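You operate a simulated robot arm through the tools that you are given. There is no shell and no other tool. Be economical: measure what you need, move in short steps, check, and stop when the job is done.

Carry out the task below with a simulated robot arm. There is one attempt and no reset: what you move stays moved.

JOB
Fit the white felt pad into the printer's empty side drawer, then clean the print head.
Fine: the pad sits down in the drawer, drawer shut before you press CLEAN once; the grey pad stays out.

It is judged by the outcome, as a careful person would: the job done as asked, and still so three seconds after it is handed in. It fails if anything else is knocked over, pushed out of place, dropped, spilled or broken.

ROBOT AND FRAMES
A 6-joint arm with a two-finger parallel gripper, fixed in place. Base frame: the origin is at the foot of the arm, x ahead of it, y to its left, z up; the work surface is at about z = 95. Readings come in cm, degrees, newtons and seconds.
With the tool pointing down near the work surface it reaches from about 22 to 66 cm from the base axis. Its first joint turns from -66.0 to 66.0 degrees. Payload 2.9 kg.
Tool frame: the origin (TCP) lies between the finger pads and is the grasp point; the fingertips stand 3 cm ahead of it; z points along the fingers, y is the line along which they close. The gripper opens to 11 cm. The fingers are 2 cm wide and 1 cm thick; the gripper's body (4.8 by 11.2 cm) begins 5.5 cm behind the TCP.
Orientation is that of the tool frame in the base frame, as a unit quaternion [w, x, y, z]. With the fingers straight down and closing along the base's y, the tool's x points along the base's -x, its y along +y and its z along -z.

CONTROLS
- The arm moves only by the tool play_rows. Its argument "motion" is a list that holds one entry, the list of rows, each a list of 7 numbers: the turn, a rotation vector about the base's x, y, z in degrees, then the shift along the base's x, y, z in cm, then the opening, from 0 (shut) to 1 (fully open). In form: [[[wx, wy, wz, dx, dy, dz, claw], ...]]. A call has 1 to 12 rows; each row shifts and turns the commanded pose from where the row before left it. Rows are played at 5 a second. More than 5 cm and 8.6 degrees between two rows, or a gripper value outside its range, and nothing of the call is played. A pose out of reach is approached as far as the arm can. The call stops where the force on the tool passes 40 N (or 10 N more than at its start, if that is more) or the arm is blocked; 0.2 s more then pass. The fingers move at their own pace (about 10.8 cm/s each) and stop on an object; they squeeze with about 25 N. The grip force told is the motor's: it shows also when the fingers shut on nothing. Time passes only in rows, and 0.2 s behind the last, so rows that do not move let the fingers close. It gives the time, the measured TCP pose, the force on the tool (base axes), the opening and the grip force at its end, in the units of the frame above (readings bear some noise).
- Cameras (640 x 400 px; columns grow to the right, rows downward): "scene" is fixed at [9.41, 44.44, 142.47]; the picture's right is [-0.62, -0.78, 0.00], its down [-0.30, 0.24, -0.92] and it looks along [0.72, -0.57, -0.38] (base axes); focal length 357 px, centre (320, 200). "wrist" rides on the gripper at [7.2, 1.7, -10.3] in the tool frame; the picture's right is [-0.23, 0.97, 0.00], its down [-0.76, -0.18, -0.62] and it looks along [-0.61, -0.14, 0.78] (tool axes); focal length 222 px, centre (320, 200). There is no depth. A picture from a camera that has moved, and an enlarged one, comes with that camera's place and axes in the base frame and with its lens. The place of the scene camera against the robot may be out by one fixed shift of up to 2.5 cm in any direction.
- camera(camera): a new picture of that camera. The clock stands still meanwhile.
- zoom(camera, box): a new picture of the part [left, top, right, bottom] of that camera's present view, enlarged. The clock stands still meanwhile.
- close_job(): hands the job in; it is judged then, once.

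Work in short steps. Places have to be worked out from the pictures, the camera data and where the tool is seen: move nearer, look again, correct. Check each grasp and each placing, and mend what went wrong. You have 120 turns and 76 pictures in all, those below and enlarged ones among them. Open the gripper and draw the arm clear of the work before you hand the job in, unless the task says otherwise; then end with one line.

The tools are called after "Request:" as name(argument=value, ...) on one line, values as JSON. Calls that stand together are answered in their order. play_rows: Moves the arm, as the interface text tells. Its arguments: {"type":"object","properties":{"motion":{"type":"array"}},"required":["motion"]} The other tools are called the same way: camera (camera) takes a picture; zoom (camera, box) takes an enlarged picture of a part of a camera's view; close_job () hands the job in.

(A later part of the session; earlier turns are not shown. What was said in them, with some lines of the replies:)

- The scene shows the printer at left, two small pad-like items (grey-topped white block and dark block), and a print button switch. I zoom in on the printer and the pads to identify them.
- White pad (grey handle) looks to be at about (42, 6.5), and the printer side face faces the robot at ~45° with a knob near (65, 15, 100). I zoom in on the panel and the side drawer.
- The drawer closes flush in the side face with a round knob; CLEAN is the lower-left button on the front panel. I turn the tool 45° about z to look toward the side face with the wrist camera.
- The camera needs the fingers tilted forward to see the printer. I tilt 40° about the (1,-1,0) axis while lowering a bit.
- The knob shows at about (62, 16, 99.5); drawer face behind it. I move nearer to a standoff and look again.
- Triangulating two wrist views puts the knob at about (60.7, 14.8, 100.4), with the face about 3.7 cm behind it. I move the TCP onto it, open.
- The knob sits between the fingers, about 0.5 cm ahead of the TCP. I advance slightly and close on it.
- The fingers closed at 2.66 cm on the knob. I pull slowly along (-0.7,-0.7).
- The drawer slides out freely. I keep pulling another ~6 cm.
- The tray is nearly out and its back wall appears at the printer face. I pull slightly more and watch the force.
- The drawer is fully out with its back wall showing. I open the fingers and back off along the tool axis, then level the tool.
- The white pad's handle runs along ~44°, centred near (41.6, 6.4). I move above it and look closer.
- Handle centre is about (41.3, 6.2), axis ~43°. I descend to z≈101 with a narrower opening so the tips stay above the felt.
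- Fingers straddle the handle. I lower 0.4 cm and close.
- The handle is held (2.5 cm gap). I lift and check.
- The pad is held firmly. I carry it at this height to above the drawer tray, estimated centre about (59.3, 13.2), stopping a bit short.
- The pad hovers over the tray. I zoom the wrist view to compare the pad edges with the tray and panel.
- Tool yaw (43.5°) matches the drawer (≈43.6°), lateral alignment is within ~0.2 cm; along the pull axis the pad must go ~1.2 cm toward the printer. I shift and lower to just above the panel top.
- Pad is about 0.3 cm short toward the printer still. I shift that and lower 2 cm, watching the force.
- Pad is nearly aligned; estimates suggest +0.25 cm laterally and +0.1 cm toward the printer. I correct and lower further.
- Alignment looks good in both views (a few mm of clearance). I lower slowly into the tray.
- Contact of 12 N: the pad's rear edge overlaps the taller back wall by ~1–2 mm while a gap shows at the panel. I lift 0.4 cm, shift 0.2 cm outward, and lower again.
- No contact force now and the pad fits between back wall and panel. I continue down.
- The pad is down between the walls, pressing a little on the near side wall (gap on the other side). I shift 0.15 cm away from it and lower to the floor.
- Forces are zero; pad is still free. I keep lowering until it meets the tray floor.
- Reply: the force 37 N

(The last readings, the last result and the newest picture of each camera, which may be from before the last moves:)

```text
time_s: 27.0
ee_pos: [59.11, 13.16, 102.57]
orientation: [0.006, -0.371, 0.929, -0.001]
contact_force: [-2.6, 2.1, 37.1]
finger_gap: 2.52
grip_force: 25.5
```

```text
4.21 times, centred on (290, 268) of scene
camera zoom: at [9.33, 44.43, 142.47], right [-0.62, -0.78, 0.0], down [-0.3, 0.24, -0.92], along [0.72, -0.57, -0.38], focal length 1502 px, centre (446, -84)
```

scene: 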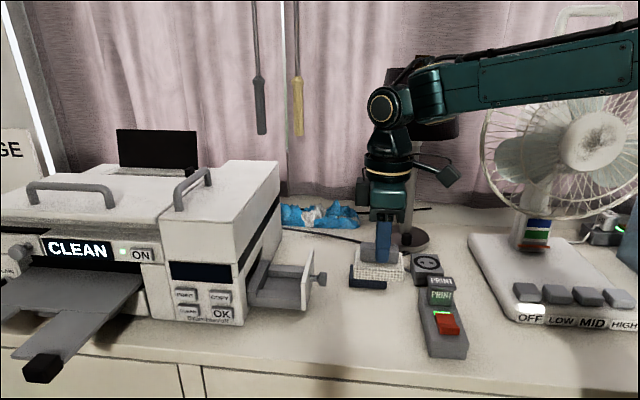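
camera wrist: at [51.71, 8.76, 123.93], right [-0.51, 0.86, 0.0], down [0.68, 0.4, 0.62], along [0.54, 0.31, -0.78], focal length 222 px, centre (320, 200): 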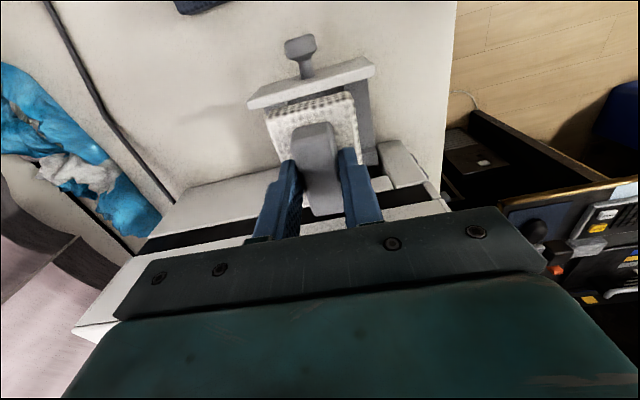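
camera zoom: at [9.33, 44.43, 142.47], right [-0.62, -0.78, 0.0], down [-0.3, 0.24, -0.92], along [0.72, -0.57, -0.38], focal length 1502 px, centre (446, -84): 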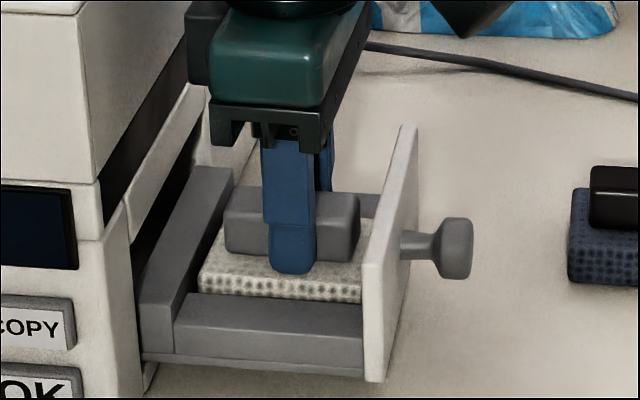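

The pad has bottomed: felt reaches the tray floor (walls are only ~1.2 cm high). I relieve the load, open, and rise straight up.

Request:
play_rows(motion=[[[0, 0, 0, 0, 0, 0.5, 0], [0, 0, 0, 0, 0, 0, 0.2], [0, 0, 0, 0, 0, 0, 0.45], [0, 0, 0, 0, 0, 0, 0.45], [0, 0, 0, 0, 0, 1.5, 0.45], [0, 0, 0, 0, 0, 3, 0.45], [0, 0, 0, -1, -1, 3, 0.45], [0, 0, 0, -2, -2, 3, 0.45], [0, 0, 0, -2, -2, 0, 0.45], [0, 0, 0, -2, -2, 0, 0.45], [0, 0, 0, 0, 0, 0, 0.45]]])

Request:
zoom(camera="scene", box=[235, 210, 335, 315])

Request:
camera(camera="wrist")

```text
time_s: 29.4
ee_pos: [52.33, 5.93, 113.13]
orientation: [0.0, -0.371, 0.928, 0.0]
contact_force: [0.4, 0.4, -0.2]
finger_gap: 4.95
grip_force: 0.0
```

```text
3.81 times, centred on (285, 262) of scene
camera zoom: at [9.41, 44.43, 142.47], right [-0.62, -0.78, 0.0], down [-0.3, 0.24, -0.92], along [0.72, -0.57, -0.38], focal length 1359 px, centre (453, -38)
```

zoom: 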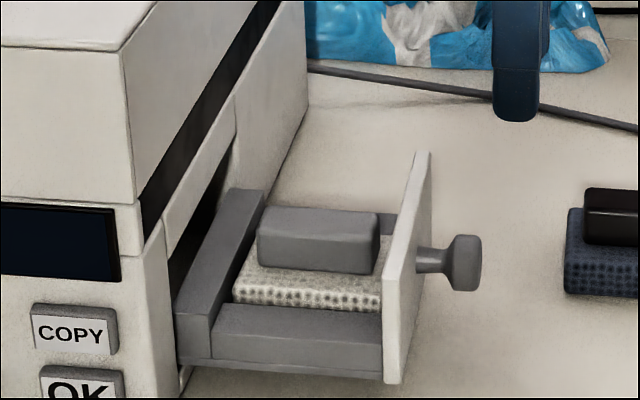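

```text
30 pictures are left
camera wrist: at [45.84, 2.28, 123.43], right [-0.51, 0.86, 0.0], down [0.67, 0.4, 0.62], along [0.54, 0.32, -0.78], focal length 222 px, centre (320, 200)
```

wrist: 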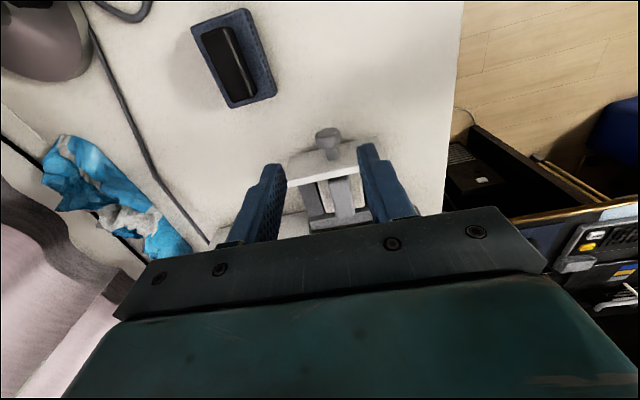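

The pad sits level in the tray. I re-tilt the tool 40°, go to the standoff behind the knob, then approach along the tool axis and look.

Request:
play_rows(motion=[[[5.5, -5.8, 0, -0.4, -0.3, 0, 0.7], [5.5, -5.8, 0, -0.4, -0.3, 0, 0.7], [5.5, -5.8, 0, -0.4, -0.3, 0, 0.7], [5.5, -5.8, 0, -0.3, -0.3, 0, 0.7], [5.5, -5.8, 0, -0.3, -0.2, 0, 0.7], [0, 0, 0, 0, 0, -2.7, 0.7], [0, 0, 0, 0, 0, -2.7, 0.7], [0, 0, 0, 0, 0, -2.7, 0.7], [0, 0, 0, 1.3, 1.3, -2.3, 0.7], [0, 0, 0, 0, 0, 0, 0.7]]])

Request:
camera(camera="wrist")

```text
time_s: 31.6
ee_pos: [51.5, 6.3, 102.77]
orientation: [0.317, -0.347, 0.873, 0.126]
contact_force: [0.3, 0.0, -0.3]
finger_gap: 7.68
grip_force: 0.0
```

```text
29 pictures are left
camera wrist: at [41.52, -0.86, 105.97], right [-0.54, 0.83, 0.15], down [0.25, 0.0, 0.97], along [0.8, 0.56, -0.21], focal length 222 px, centre (320, 200)
```

wrist: 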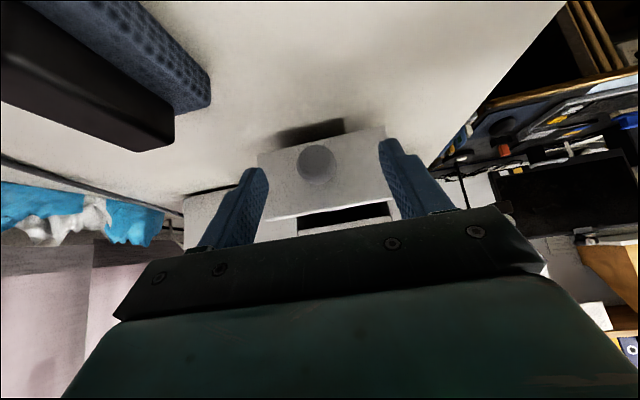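

Knob is at about (53.2, 7.5, 100.4). I move onto it and grip.

Request:
play_rows(motion=[[[0, 0, 0, 0.8, 0.5, -1.2, 0.7], [0, 0, 0, 0.9, 0.6, -1.2, 0.7], [0, 0, 0, 0, 0, 0, 0.3], [0, 0, 0, 0, 0, 0, 0], [0, 0, 0, 0, 0, 0, 0], [0, 0, 0, 0, 0, 0, 0]]])

```text
time_s: 33.0
ee_pos: [53.21, 7.31, 100.22]
orientation: [0.317, -0.348, 0.873, 0.127]
contact_force: [-2.8, 3.8, -2.4]
finger_gap: 2.7
grip_force: 45.4
```

Knob gripped. I push the drawer in gently.

Request:
play_rows(motion=[[[0, 0, 0, 0.55, 0.57, 0, 0], [0, 0, 0, 0.7, 0.7, 0, 0], [0, 0, 0, 0.7, 0.7, 0, 0], [0, 0, 0, 0.7, 0.7, 0, 0], [0, 0, 0, 0.7, 0.7, 0, 0], [0, 0, 0, 0.7, 0.7, 0, 0], [0, 0, 0, 0.7, 0.7, 0, 0], [0, 0, 0, 0.7, 0.7, 0, 0], [0, 0, 0, 0, 0, 0, 0]]])

Request:
zoom(camera="scene", box=[200, 180, 340, 320])

```text
time_s: 35.0
ee_pos: [58.7, 12.66, 100.35]
orientation: [0.318, -0.351, 0.871, 0.129]
contact_force: [-18.2, 16.6, 8.9]
finger_gap: 2.69
grip_force: 44.8
```

```text
2.86 times, centred on (270, 250) of scene
camera zoom: at [9.35, 44.48, 142.46], right [-0.62, -0.78, 0.0], down [-0.3, 0.24, -0.92], along [0.72, -0.57, -0.38], focal length 1019 px, centre (463, 57)
```

zoom: 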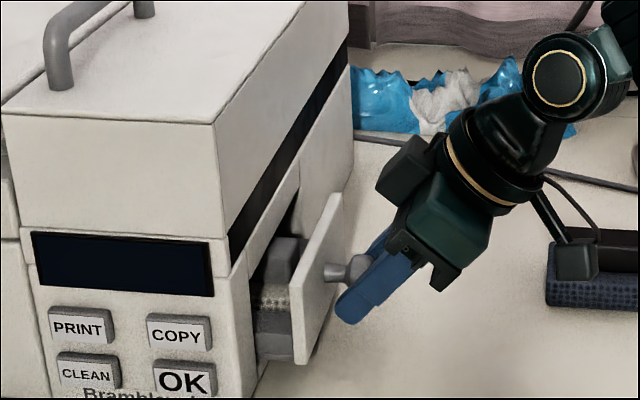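

Along the push axis there is almost no resistance, but there is a ~25 N sideways load, so my line is off to one side. I shift 0.15 cm toward +l to relieve it.

Request:
play_rows(motion=[[[0, 0, 0, -0.1, 0.1, 0.1, 0], [0, 0, 0, 0, 0, 0, 0]]])

```text
time_s: 35.6
ee_pos: [58.53, 12.56, 100.33]
orientation: [0.316, -0.349, 0.873, 0.128]
contact_force: [-9.8, 11.4, -4.8]
finger_gap: 2.71
grip_force: 45.4
```

That halved the load. I correct a bit more and continue pushing with the line biased the same way.

Request:
play_rows(motion=[[[0, 0, 0, -0.08, 0.08, 0, 0], [0, 0, 0, 0.5, 0.52, 0, 0], [0, 0, 0, 0.5, 0.52, 0, 0], [0, 0, 0, 0, 0, 0, 0]]])

```text
time_s: 36.6
ee_pos: [59.6, 13.79, 100.44]
orientation: [0.316, -0.346, 0.874, 0.125]
contact_force: [0.4, -1.6, -12.0]
finger_gap: 2.68
grip_force: 44.1
```

Lateral load is gone. I push the remaining ~1.3 cm, lowering by 1 mm.

Request:
play_rows(motion=[[[0, 0, 0, 0.4, 0.38, -0.1, 0], [0, 0, 0, 0.4, 0.38, 0, 0], [0, 0, 0, 0.2, 0.2, 0, 0], [0, 0, 0, 0, 0, 0, 0]]])

Request:
zoom(camera="scene", box=[200, 180, 340, 320])

```text
time_s: 37.6
ee_pos: [60.53, 14.67, 100.33]
orientation: [0.317, -0.348, 0.873, 0.126]
contact_force: [6.0, -4.1, -9.4]
finger_gap: 2.69
grip_force: 45.1
```

```text
2.86 times, centred on (270, 250) of scene
camera zoom: at [9.45, 44.43, 142.47], right [-0.62, -0.78, 0.0], down [-0.3, 0.24, -0.92], along [0.72, -0.57, -0.38], focal length 1019 px, centre (463, 57)
```

zoom: 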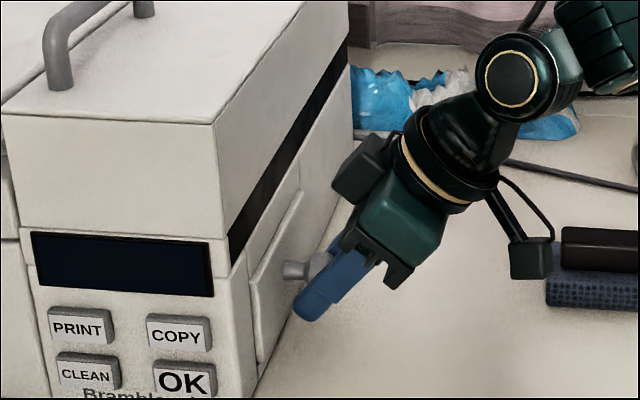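

The drawer is nearly shut, perhaps a few mm proud. I push a bit more until it resists.

Request:
play_rows(motion=[[[0, 0, 0, 0.18, 0.18, 0, 0], [0, 0, 0, 0.18, 0.18, 0, 0], [0, 0, 0, 0.18, 0.18, 0, 0], [0, 0, 0, 0, 0, 0, 0]]])

Request:
zoom(camera="scene", box=[200, 180, 340, 320])

```text
time_s: 38.6
ee_pos: [60.8, 14.94, 100.3]
orientation: [0.316, -0.347, 0.874, 0.125]
contact_force: [-24.5, -29.0, 3.3]
finger_gap: 2.66
grip_force: 45.2
```

```text
2.86 times, centred on (270, 250) of scene
camera zoom: at [9.33, 44.35, 142.5], right [-0.62, -0.78, 0.0], down [-0.3, 0.24, -0.92], along [0.72, -0.57, -0.38], focal length 1019 px, centre (463, 57)
```

zoom: 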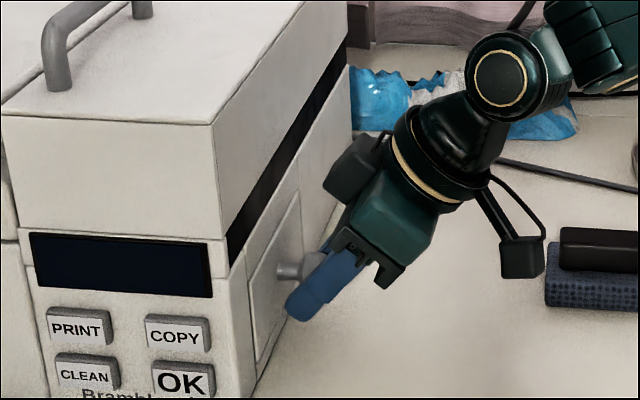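

Shut with 38 N at the stop, panel flush. I open the fingers and back off along the tool axis.

Request:
play_rows(motion=[[[0, 0, 0, 0, 0, 0, 0.3], [0, 0, 0, 0, 0, 0, 0.6], [0, 0, 0, 0, 0, 0, 0.6], [0, 0, 0, -1.3, -1.3, 2.3, 0.6], [0, 0, 0, -1.3, -1.3, 2.3, 0.6], [0, 0, 0, -1.5, -1.5, 3, 0.6], [0, 0, 0, -1.5, -1.5, 3, 0.6], [0, 0, 0, 0, 0, 0, 0.6]]])

Request:
zoom(camera="scene", box=[140, 230, 300, 335])

Request:
camera(camera="wrist")

```text
time_s: 40.4
ee_pos: [55.55, 9.78, 110.8]
orientation: [0.317, -0.348, 0.873, 0.126]
contact_force: [-0.6, 0.7, 0.4]
finger_gap: 6.6
grip_force: 0.0
```

```text
3.81 times, centred on (220, 282) of scene
camera zoom: at [9.41, 44.43, 142.47], right [-0.62, -0.78, 0.0], down [-0.3, 0.24, -0.92], along [0.72, -0.57, -0.38], focal length 1359 px, centre (701, -114)
```

zoom: 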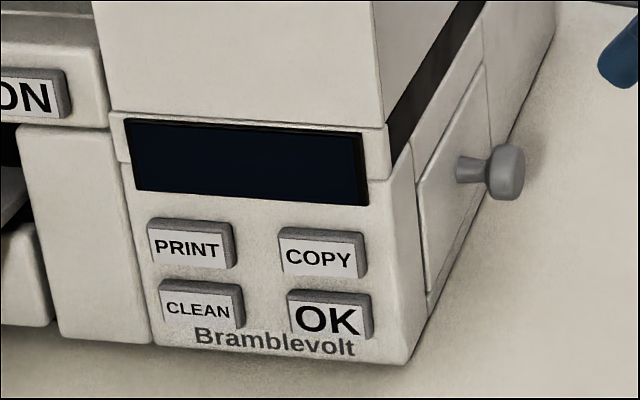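

```text
24 pictures are left
camera wrist: at [45.47, 2.72, 114.07], right [-0.54, 0.83, 0.15], down [0.26, 0.0, 0.97], along [0.8, 0.56, -0.21], focal length 222 px, centre (320, 200)
```

wrist: 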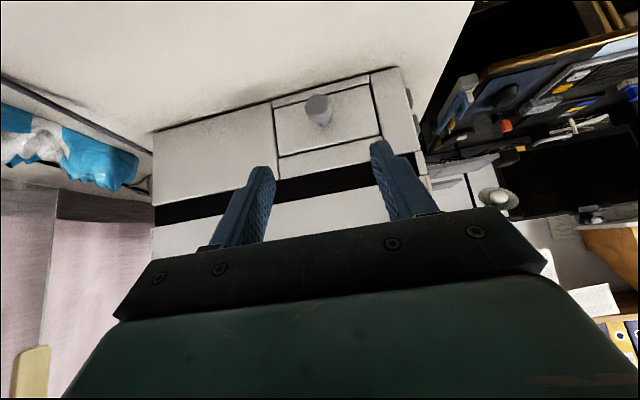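

The drawer is shut. CLEAN should be near (64, 31, 97.5) on the front face; I close the fingers, retreat, and swing around to the front with the tool heading about -25° so it can press inwards.

Request:
play_rows(motion=[[[0, 0, 0, -4, 0, 3, 0], [0, 0, 0, -4, 0.5, 3, 0], [0, 0, -8.5, 0, 3, 0, 0], [0, 0, -8.5, 0, 3, 0, 0], [0, 0, -8.5, 0, 3, 0, 0], [0, 0, -8.5, 0, 3, 0, 0], [0, 0, -8.5, 0, 3, 0, 0], [0, 0, -8.5, 0, 3, 0, 0], [0, 0, -8.5, 0, 3, 0, 0], [0, 0, -8.5, 0, 3, 0, 0], [0, 0, 0, 0, 0, 0, 0]]])

Request:
camera(camera="wrist")

```text
refused: row 2 steps farther than a row can; nothing moved
```

```text
23 pictures are left
camera wrist: at [45.47, 2.72, 114.07], right [-0.54, 0.83, 0.15], down [0.26, 0.0, 0.97], along [0.8, 0.56, -0.21], focal length 222 px, centre (320, 200)
```

wrist: 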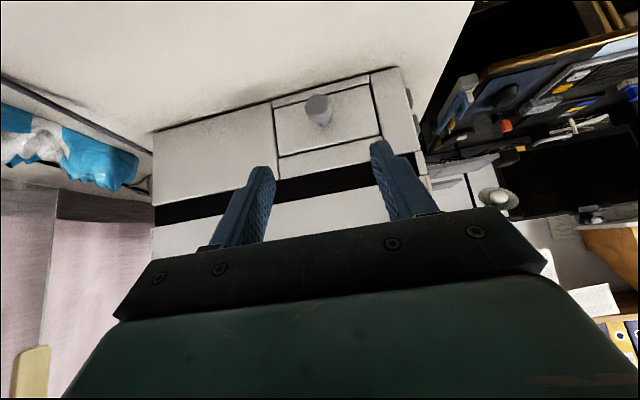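

The step was slightly over 5 cm; nothing moved. I repeat with smaller steps.

Request:
play_rows(motion=[[[0, 0, 0, -4, 0, 2.5, 0], [0, 0, 0, -4, 0, 2.5, 0], [0, 0, -8.5, 0, 3, 0, 0], [0, 0, -8.5, 0, 3, 0, 0], [0, 0, -8.5, 0, 3, 0, 0], [0, 0, -8.5, 0, 3, 0, 0], [0, 0, -8.5, 0, 3, 0, 0], [0, 0, -8.5, 0, 3, 0, 0], [0, 0, -8.5, 0, 3, 0, 0], [0, 0, -8.5, 0, 3, 0, 0], [0, 0, 0, 0, 0, 0, 0]]])

```text
time_s: 42.8
ee_pos: [47.17, 33.55, 116.1]
orientation: [0.334, 0.2, 0.918, -0.074]
contact_force: [0.2, 0.4, -0.1]
finger_gap: 0.0
grip_force: 25.6
```

The pose was reached. I look with both cameras.

Request:
camera(camera="wrist")

Request:
camera(camera="scene")

```text
22 pictures are left
camera wrist: at [36.93, 40.22, 119.41], right [0.56, 0.81, 0.14], down [0.09, -0.24, 0.97], along [0.82, -0.53, -0.21], focal length 222 px, centre (320, 200)
```

wrist: 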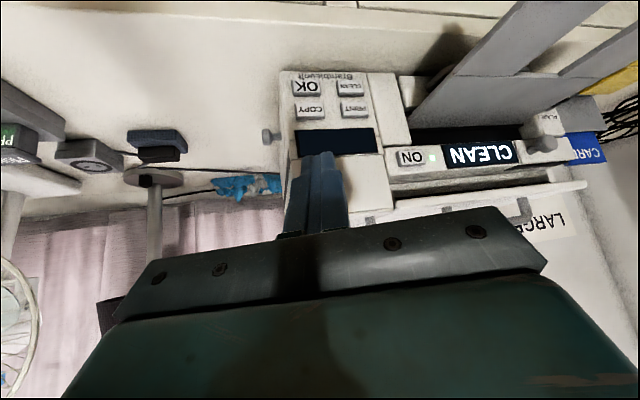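

```text
21 pictures are left
```

scene: 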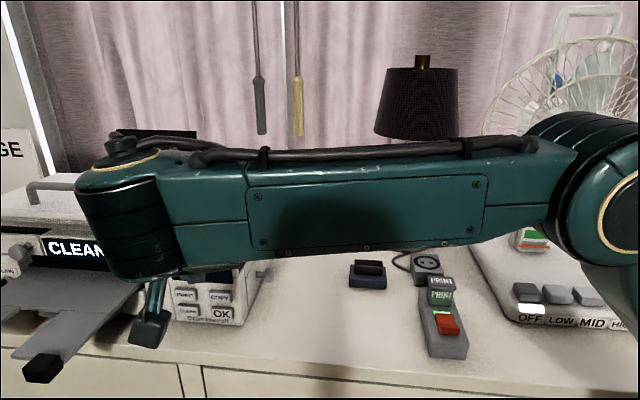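

CLEAN resolves to about (63.8, 30.9, 97.9). I approach in a standoff 4 cm in front and slightly above, then check.

Request:
play_rows(motion=[[[0, 0, 0, 2.48, 0.29, -3.28, 0], [0, 0, 0, 2.48, 0.29, -3.28, 0], [0, 0, 0, 2.48, 0.29, -3.28, 0], [0, 0, 0, 2.48, 0.29, -3.28, 0], [0, 0, 0, 0, 0, 0, 0]]])

Request:
camera(camera="wrist")

```text
time_s: 44.0
ee_pos: [57.48, 35.05, 102.59]
orientation: [0.334, 0.199, 0.918, -0.072]
contact_force: [0.4, -0.1, 0.1]
finger_gap: 0.0
grip_force: 24.9
```

```text
20 pictures are left
camera wrist: at [47.06, 41.69, 105.92], right [0.56, 0.81, 0.15], down [0.09, -0.24, 0.97], along [0.82, -0.53, -0.21], focal length 222 px, centre (320, 200)
```

wrist: 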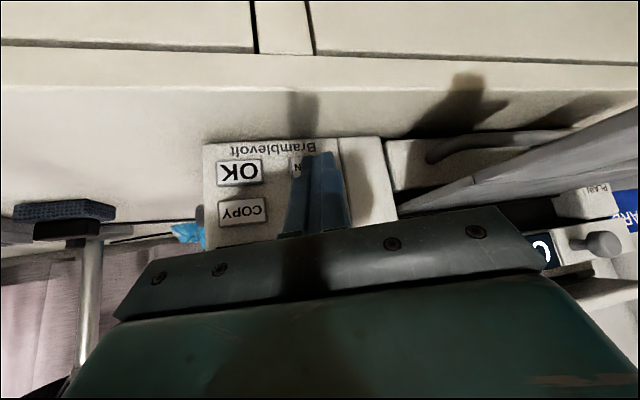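

CLEAN confirmed near (63.8, 31.0, 98). I drop to press height, still ~3 cm in front of the button, and check with the scene camera.

Request:
play_rows(motion=[[[0, 0, 0, 1.0, 0, -1.4, 0], [0, 0, 0, 1.1, 0, -1.5, 0], [0, 0, 0, 0, 0, 0, 0]]])

Request:
zoom(camera="scene", box=[100, 220, 280, 350])

Request:
zoom(camera="wrist", box=[180, 80, 440, 260])

```text
time_s: 44.8
ee_pos: [59.42, 35.19, 99.65]
orientation: [0.335, 0.199, 0.918, -0.072]
contact_force: [0.6, 0.4, -0.5]
finger_gap: 0.0
grip_force: 25.2
```

```text
3.08 times, centred on (190, 285) of scene
camera zoom: at [9.41, 44.44, 142.47], right [-0.62, -0.78, 0.0], down [-0.3, 0.24, -0.92], along [0.72, -0.57, -0.38], focal length 1098 px, centre (720, -62)
```

zoom: 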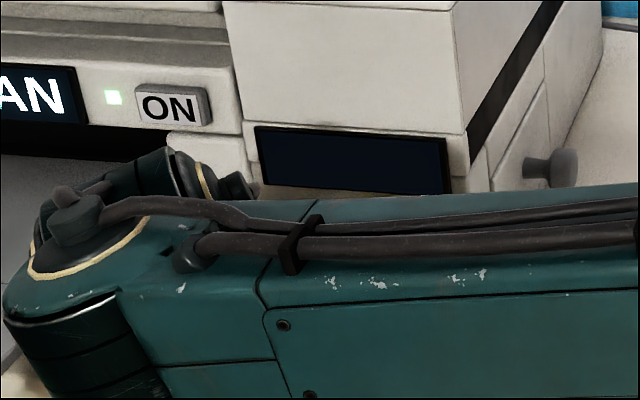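

```text
2.22 times, centred on (310, 170) of wrist
camera zoom: at [49.03, 41.85, 103.04], right [0.56, 0.81, 0.15], down [0.09, -0.24, 0.97], along [0.82, -0.53, -0.21], focal length 494 px, centre (342, 267)
```

zoom: 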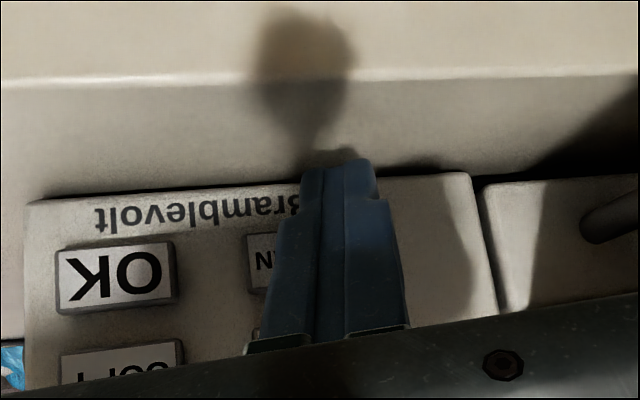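

Geometry predicts contact at the button centre after ~3.2 cm along the inward normal. I advance 2.6 cm (raising 2 mm) and check the force.

Request:
play_rows(motion=[[[0, 0, 0, 0.7, -0.72, 0.2, 0], [0, 0, 0, 0.7, -0.72, 0, 0], [0, 0, 0, 0.4, -0.43, 0, 0], [0, 0, 0, 0, 0, 0, 0]]])

Request:
zoom(camera="wrist", box=[180, 80, 440, 260])

```text
time_s: 45.8
ee_pos: [61.29, 33.07, 99.89]
orientation: [0.335, 0.198, 0.918, -0.073]
contact_force: [-1.2, 2.2, 0.7]
finger_gap: 0.0
grip_force: 24.9
```

```text
2.22 times, centred on (310, 170) of wrist
camera zoom: at [50.88, 39.72, 103.27], right [0.56, 0.81, 0.15], down [0.09, -0.24, 0.97], along [0.82, -0.53, -0.21], focal length 494 px, centre (342, 267)
```

zoom: 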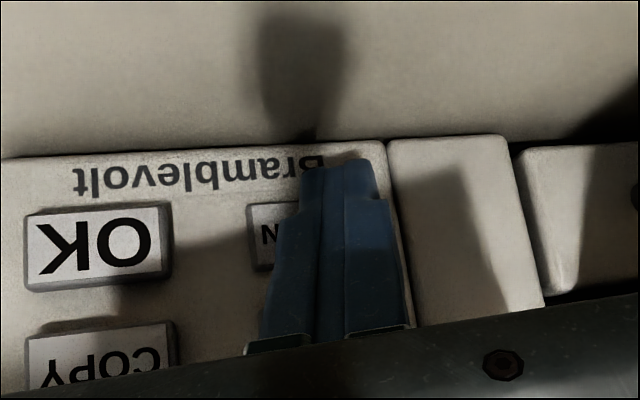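

Button spans z≈97.6–99.9, so I want contact ~0.5 cm higher. I back off slightly, raise 0.5 cm, then press inward in small steps.

Request:
play_rows(motion=[[[0, 0, 0, -0.35, 0.36, 0, 0], [0, 0, 0, -0.1, -0.1, 0.5, 0], [0, 0, 0, 0, 0, 0, 0]]])

Request:
zoom(camera="wrist", box=[180, 80, 440, 260])

Request:
camera(camera="scene")

```text
time_s: 46.6
ee_pos: [60.79, 33.26, 100.43]
orientation: [0.335, 0.199, 0.918, -0.072]
contact_force: [-1.3, 0.3, 0.0]
finger_gap: 0.0
grip_force: 25.0
```

```text
2.22 times, centred on (310, 170) of wrist
camera zoom: at [50.49, 39.95, 103.81], right [0.56, 0.81, 0.15], down [0.09, -0.24, 0.97], along [0.82, -0.53, -0.21], focal length 494 px, centre (342, 267)
```

zoom: 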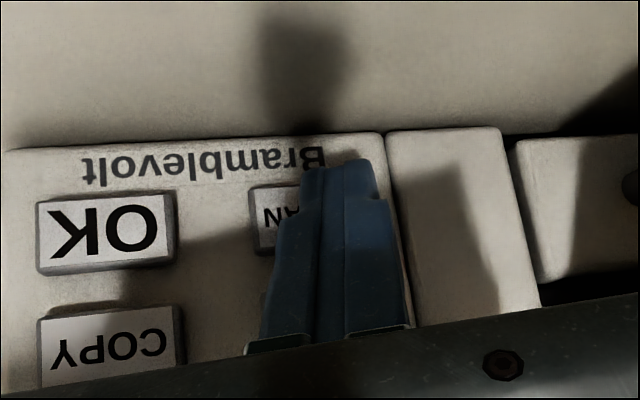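

```text
15 pictures are left
```

scene: 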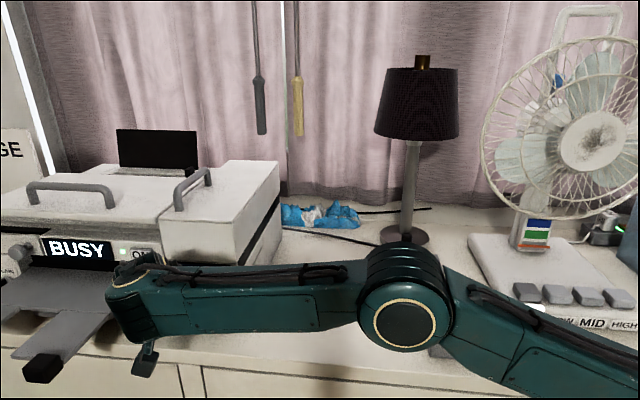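

The display now reads BUSY, so that light touch already registered the CLEAN press. I must not press again; I retreat straight out from the face and up.

Request:
play_rows(motion=[[[0, 0, 0, -1.0, 1.0, 0, 0], [0, 0, 0, -2, 1.5, 0.5, 0], [0, 0, 0, -2.5, 0.5, 3, 0], [0, 0, 0, -3, 0, 3.5, 0], [0, 0, 0, -3, 0, 3.5, 0], [0, 0, 0, -3, -2, 3, 0.5], [0, 0, 0, 0, -4, 2, 0.5], [0, 0, 0, 0, -4, 2, 0.5], [0, 0, 0, 0, -4, 0, 0.5], [0, 0, 0, 0, -4, 0, 0.5], [0, 0, 0, 0, -4, 0, 0.5], [0, 0, 0, 0, 0, 0, 0.5]]])

Request:
camera(camera="scene")

```text
time_s: 49.2
ee_pos: [46.12, 14.11, 118.06]
orientation: [0.335, 0.199, 0.918, -0.072]
contact_force: [0.5, -0.4, 0.2]
finger_gap: 5.48
grip_force: 0.0
```

```text
14 pictures are left
```

scene: 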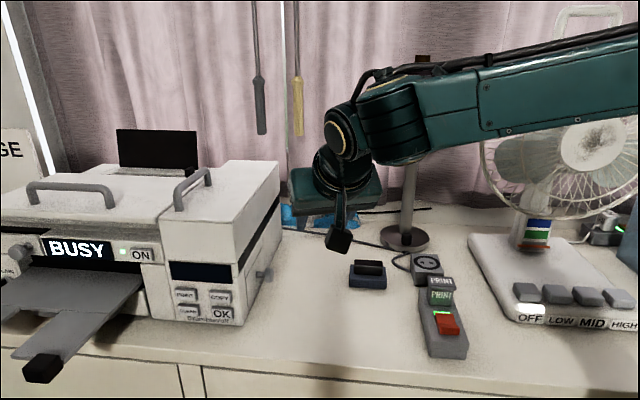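

Display still BUSY and the drawer is shut. I move a bit further back and wait for the cycle to end.

Request:
play_rows(motion=[[[0, 0, 0, -3, 0, 1, 0.5], [0, 0, 0, -3, 0, 1, 0.5], [0, 0, 0, 0, 0, 0, 0.5], [0, 0, 0, 0, 0, 0, 0.5], [0, 0, 0, 0, 0, 0, 0.5], [0, 0, 0, 0, 0, 0, 0.5], [0, 0, 0, 0, 0, 0, 0.5], [0, 0, 0, 0, 0, 0, 0.5], [0, 0, 0, 0, 0, 0, 0.5], [0, 0, 0, 0, 0, 0, 0.5], [0, 0, 0, 0, 0, 0, 0.5], [0, 0, 0, 0, 0, 0, 0.5]]])

Request:
zoom(camera="scene", box=[0, 200, 300, 390])

```text
time_s: 51.8
ee_pos: [40.09, 14.11, 120.1]
orientation: [0.334, 0.2, 0.918, -0.073]
contact_force: [-0.2, 0.2, -0.3]
finger_gap: 5.55
grip_force: 0.0
```

```text
2.11 times, centred on (150, 295) of scene
camera zoom: at [9.41, 44.44, 142.47], right [-0.62, -0.78, 0.0], down [-0.3, 0.24, -0.92], along [0.72, -0.57, -0.38], focal length 751 px, centre (678, 0)
```

zoom: 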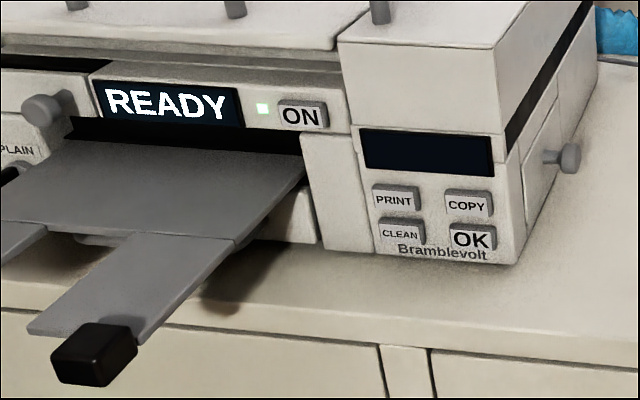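

The display went from BUSY to READY, the drawer is shut, the dark pad is untouched and the arm is clear. I hand it in.

Request:
close_job()

```text
The job is handed in.
```

The white felt pad is seated in the side drawer and the drawer is shut. CLEAN was pressed once, by a lighter touch than I intended, and the display went from BUSY to READY; the other (dark) pad, which I took to be the grey one, was left where it was.
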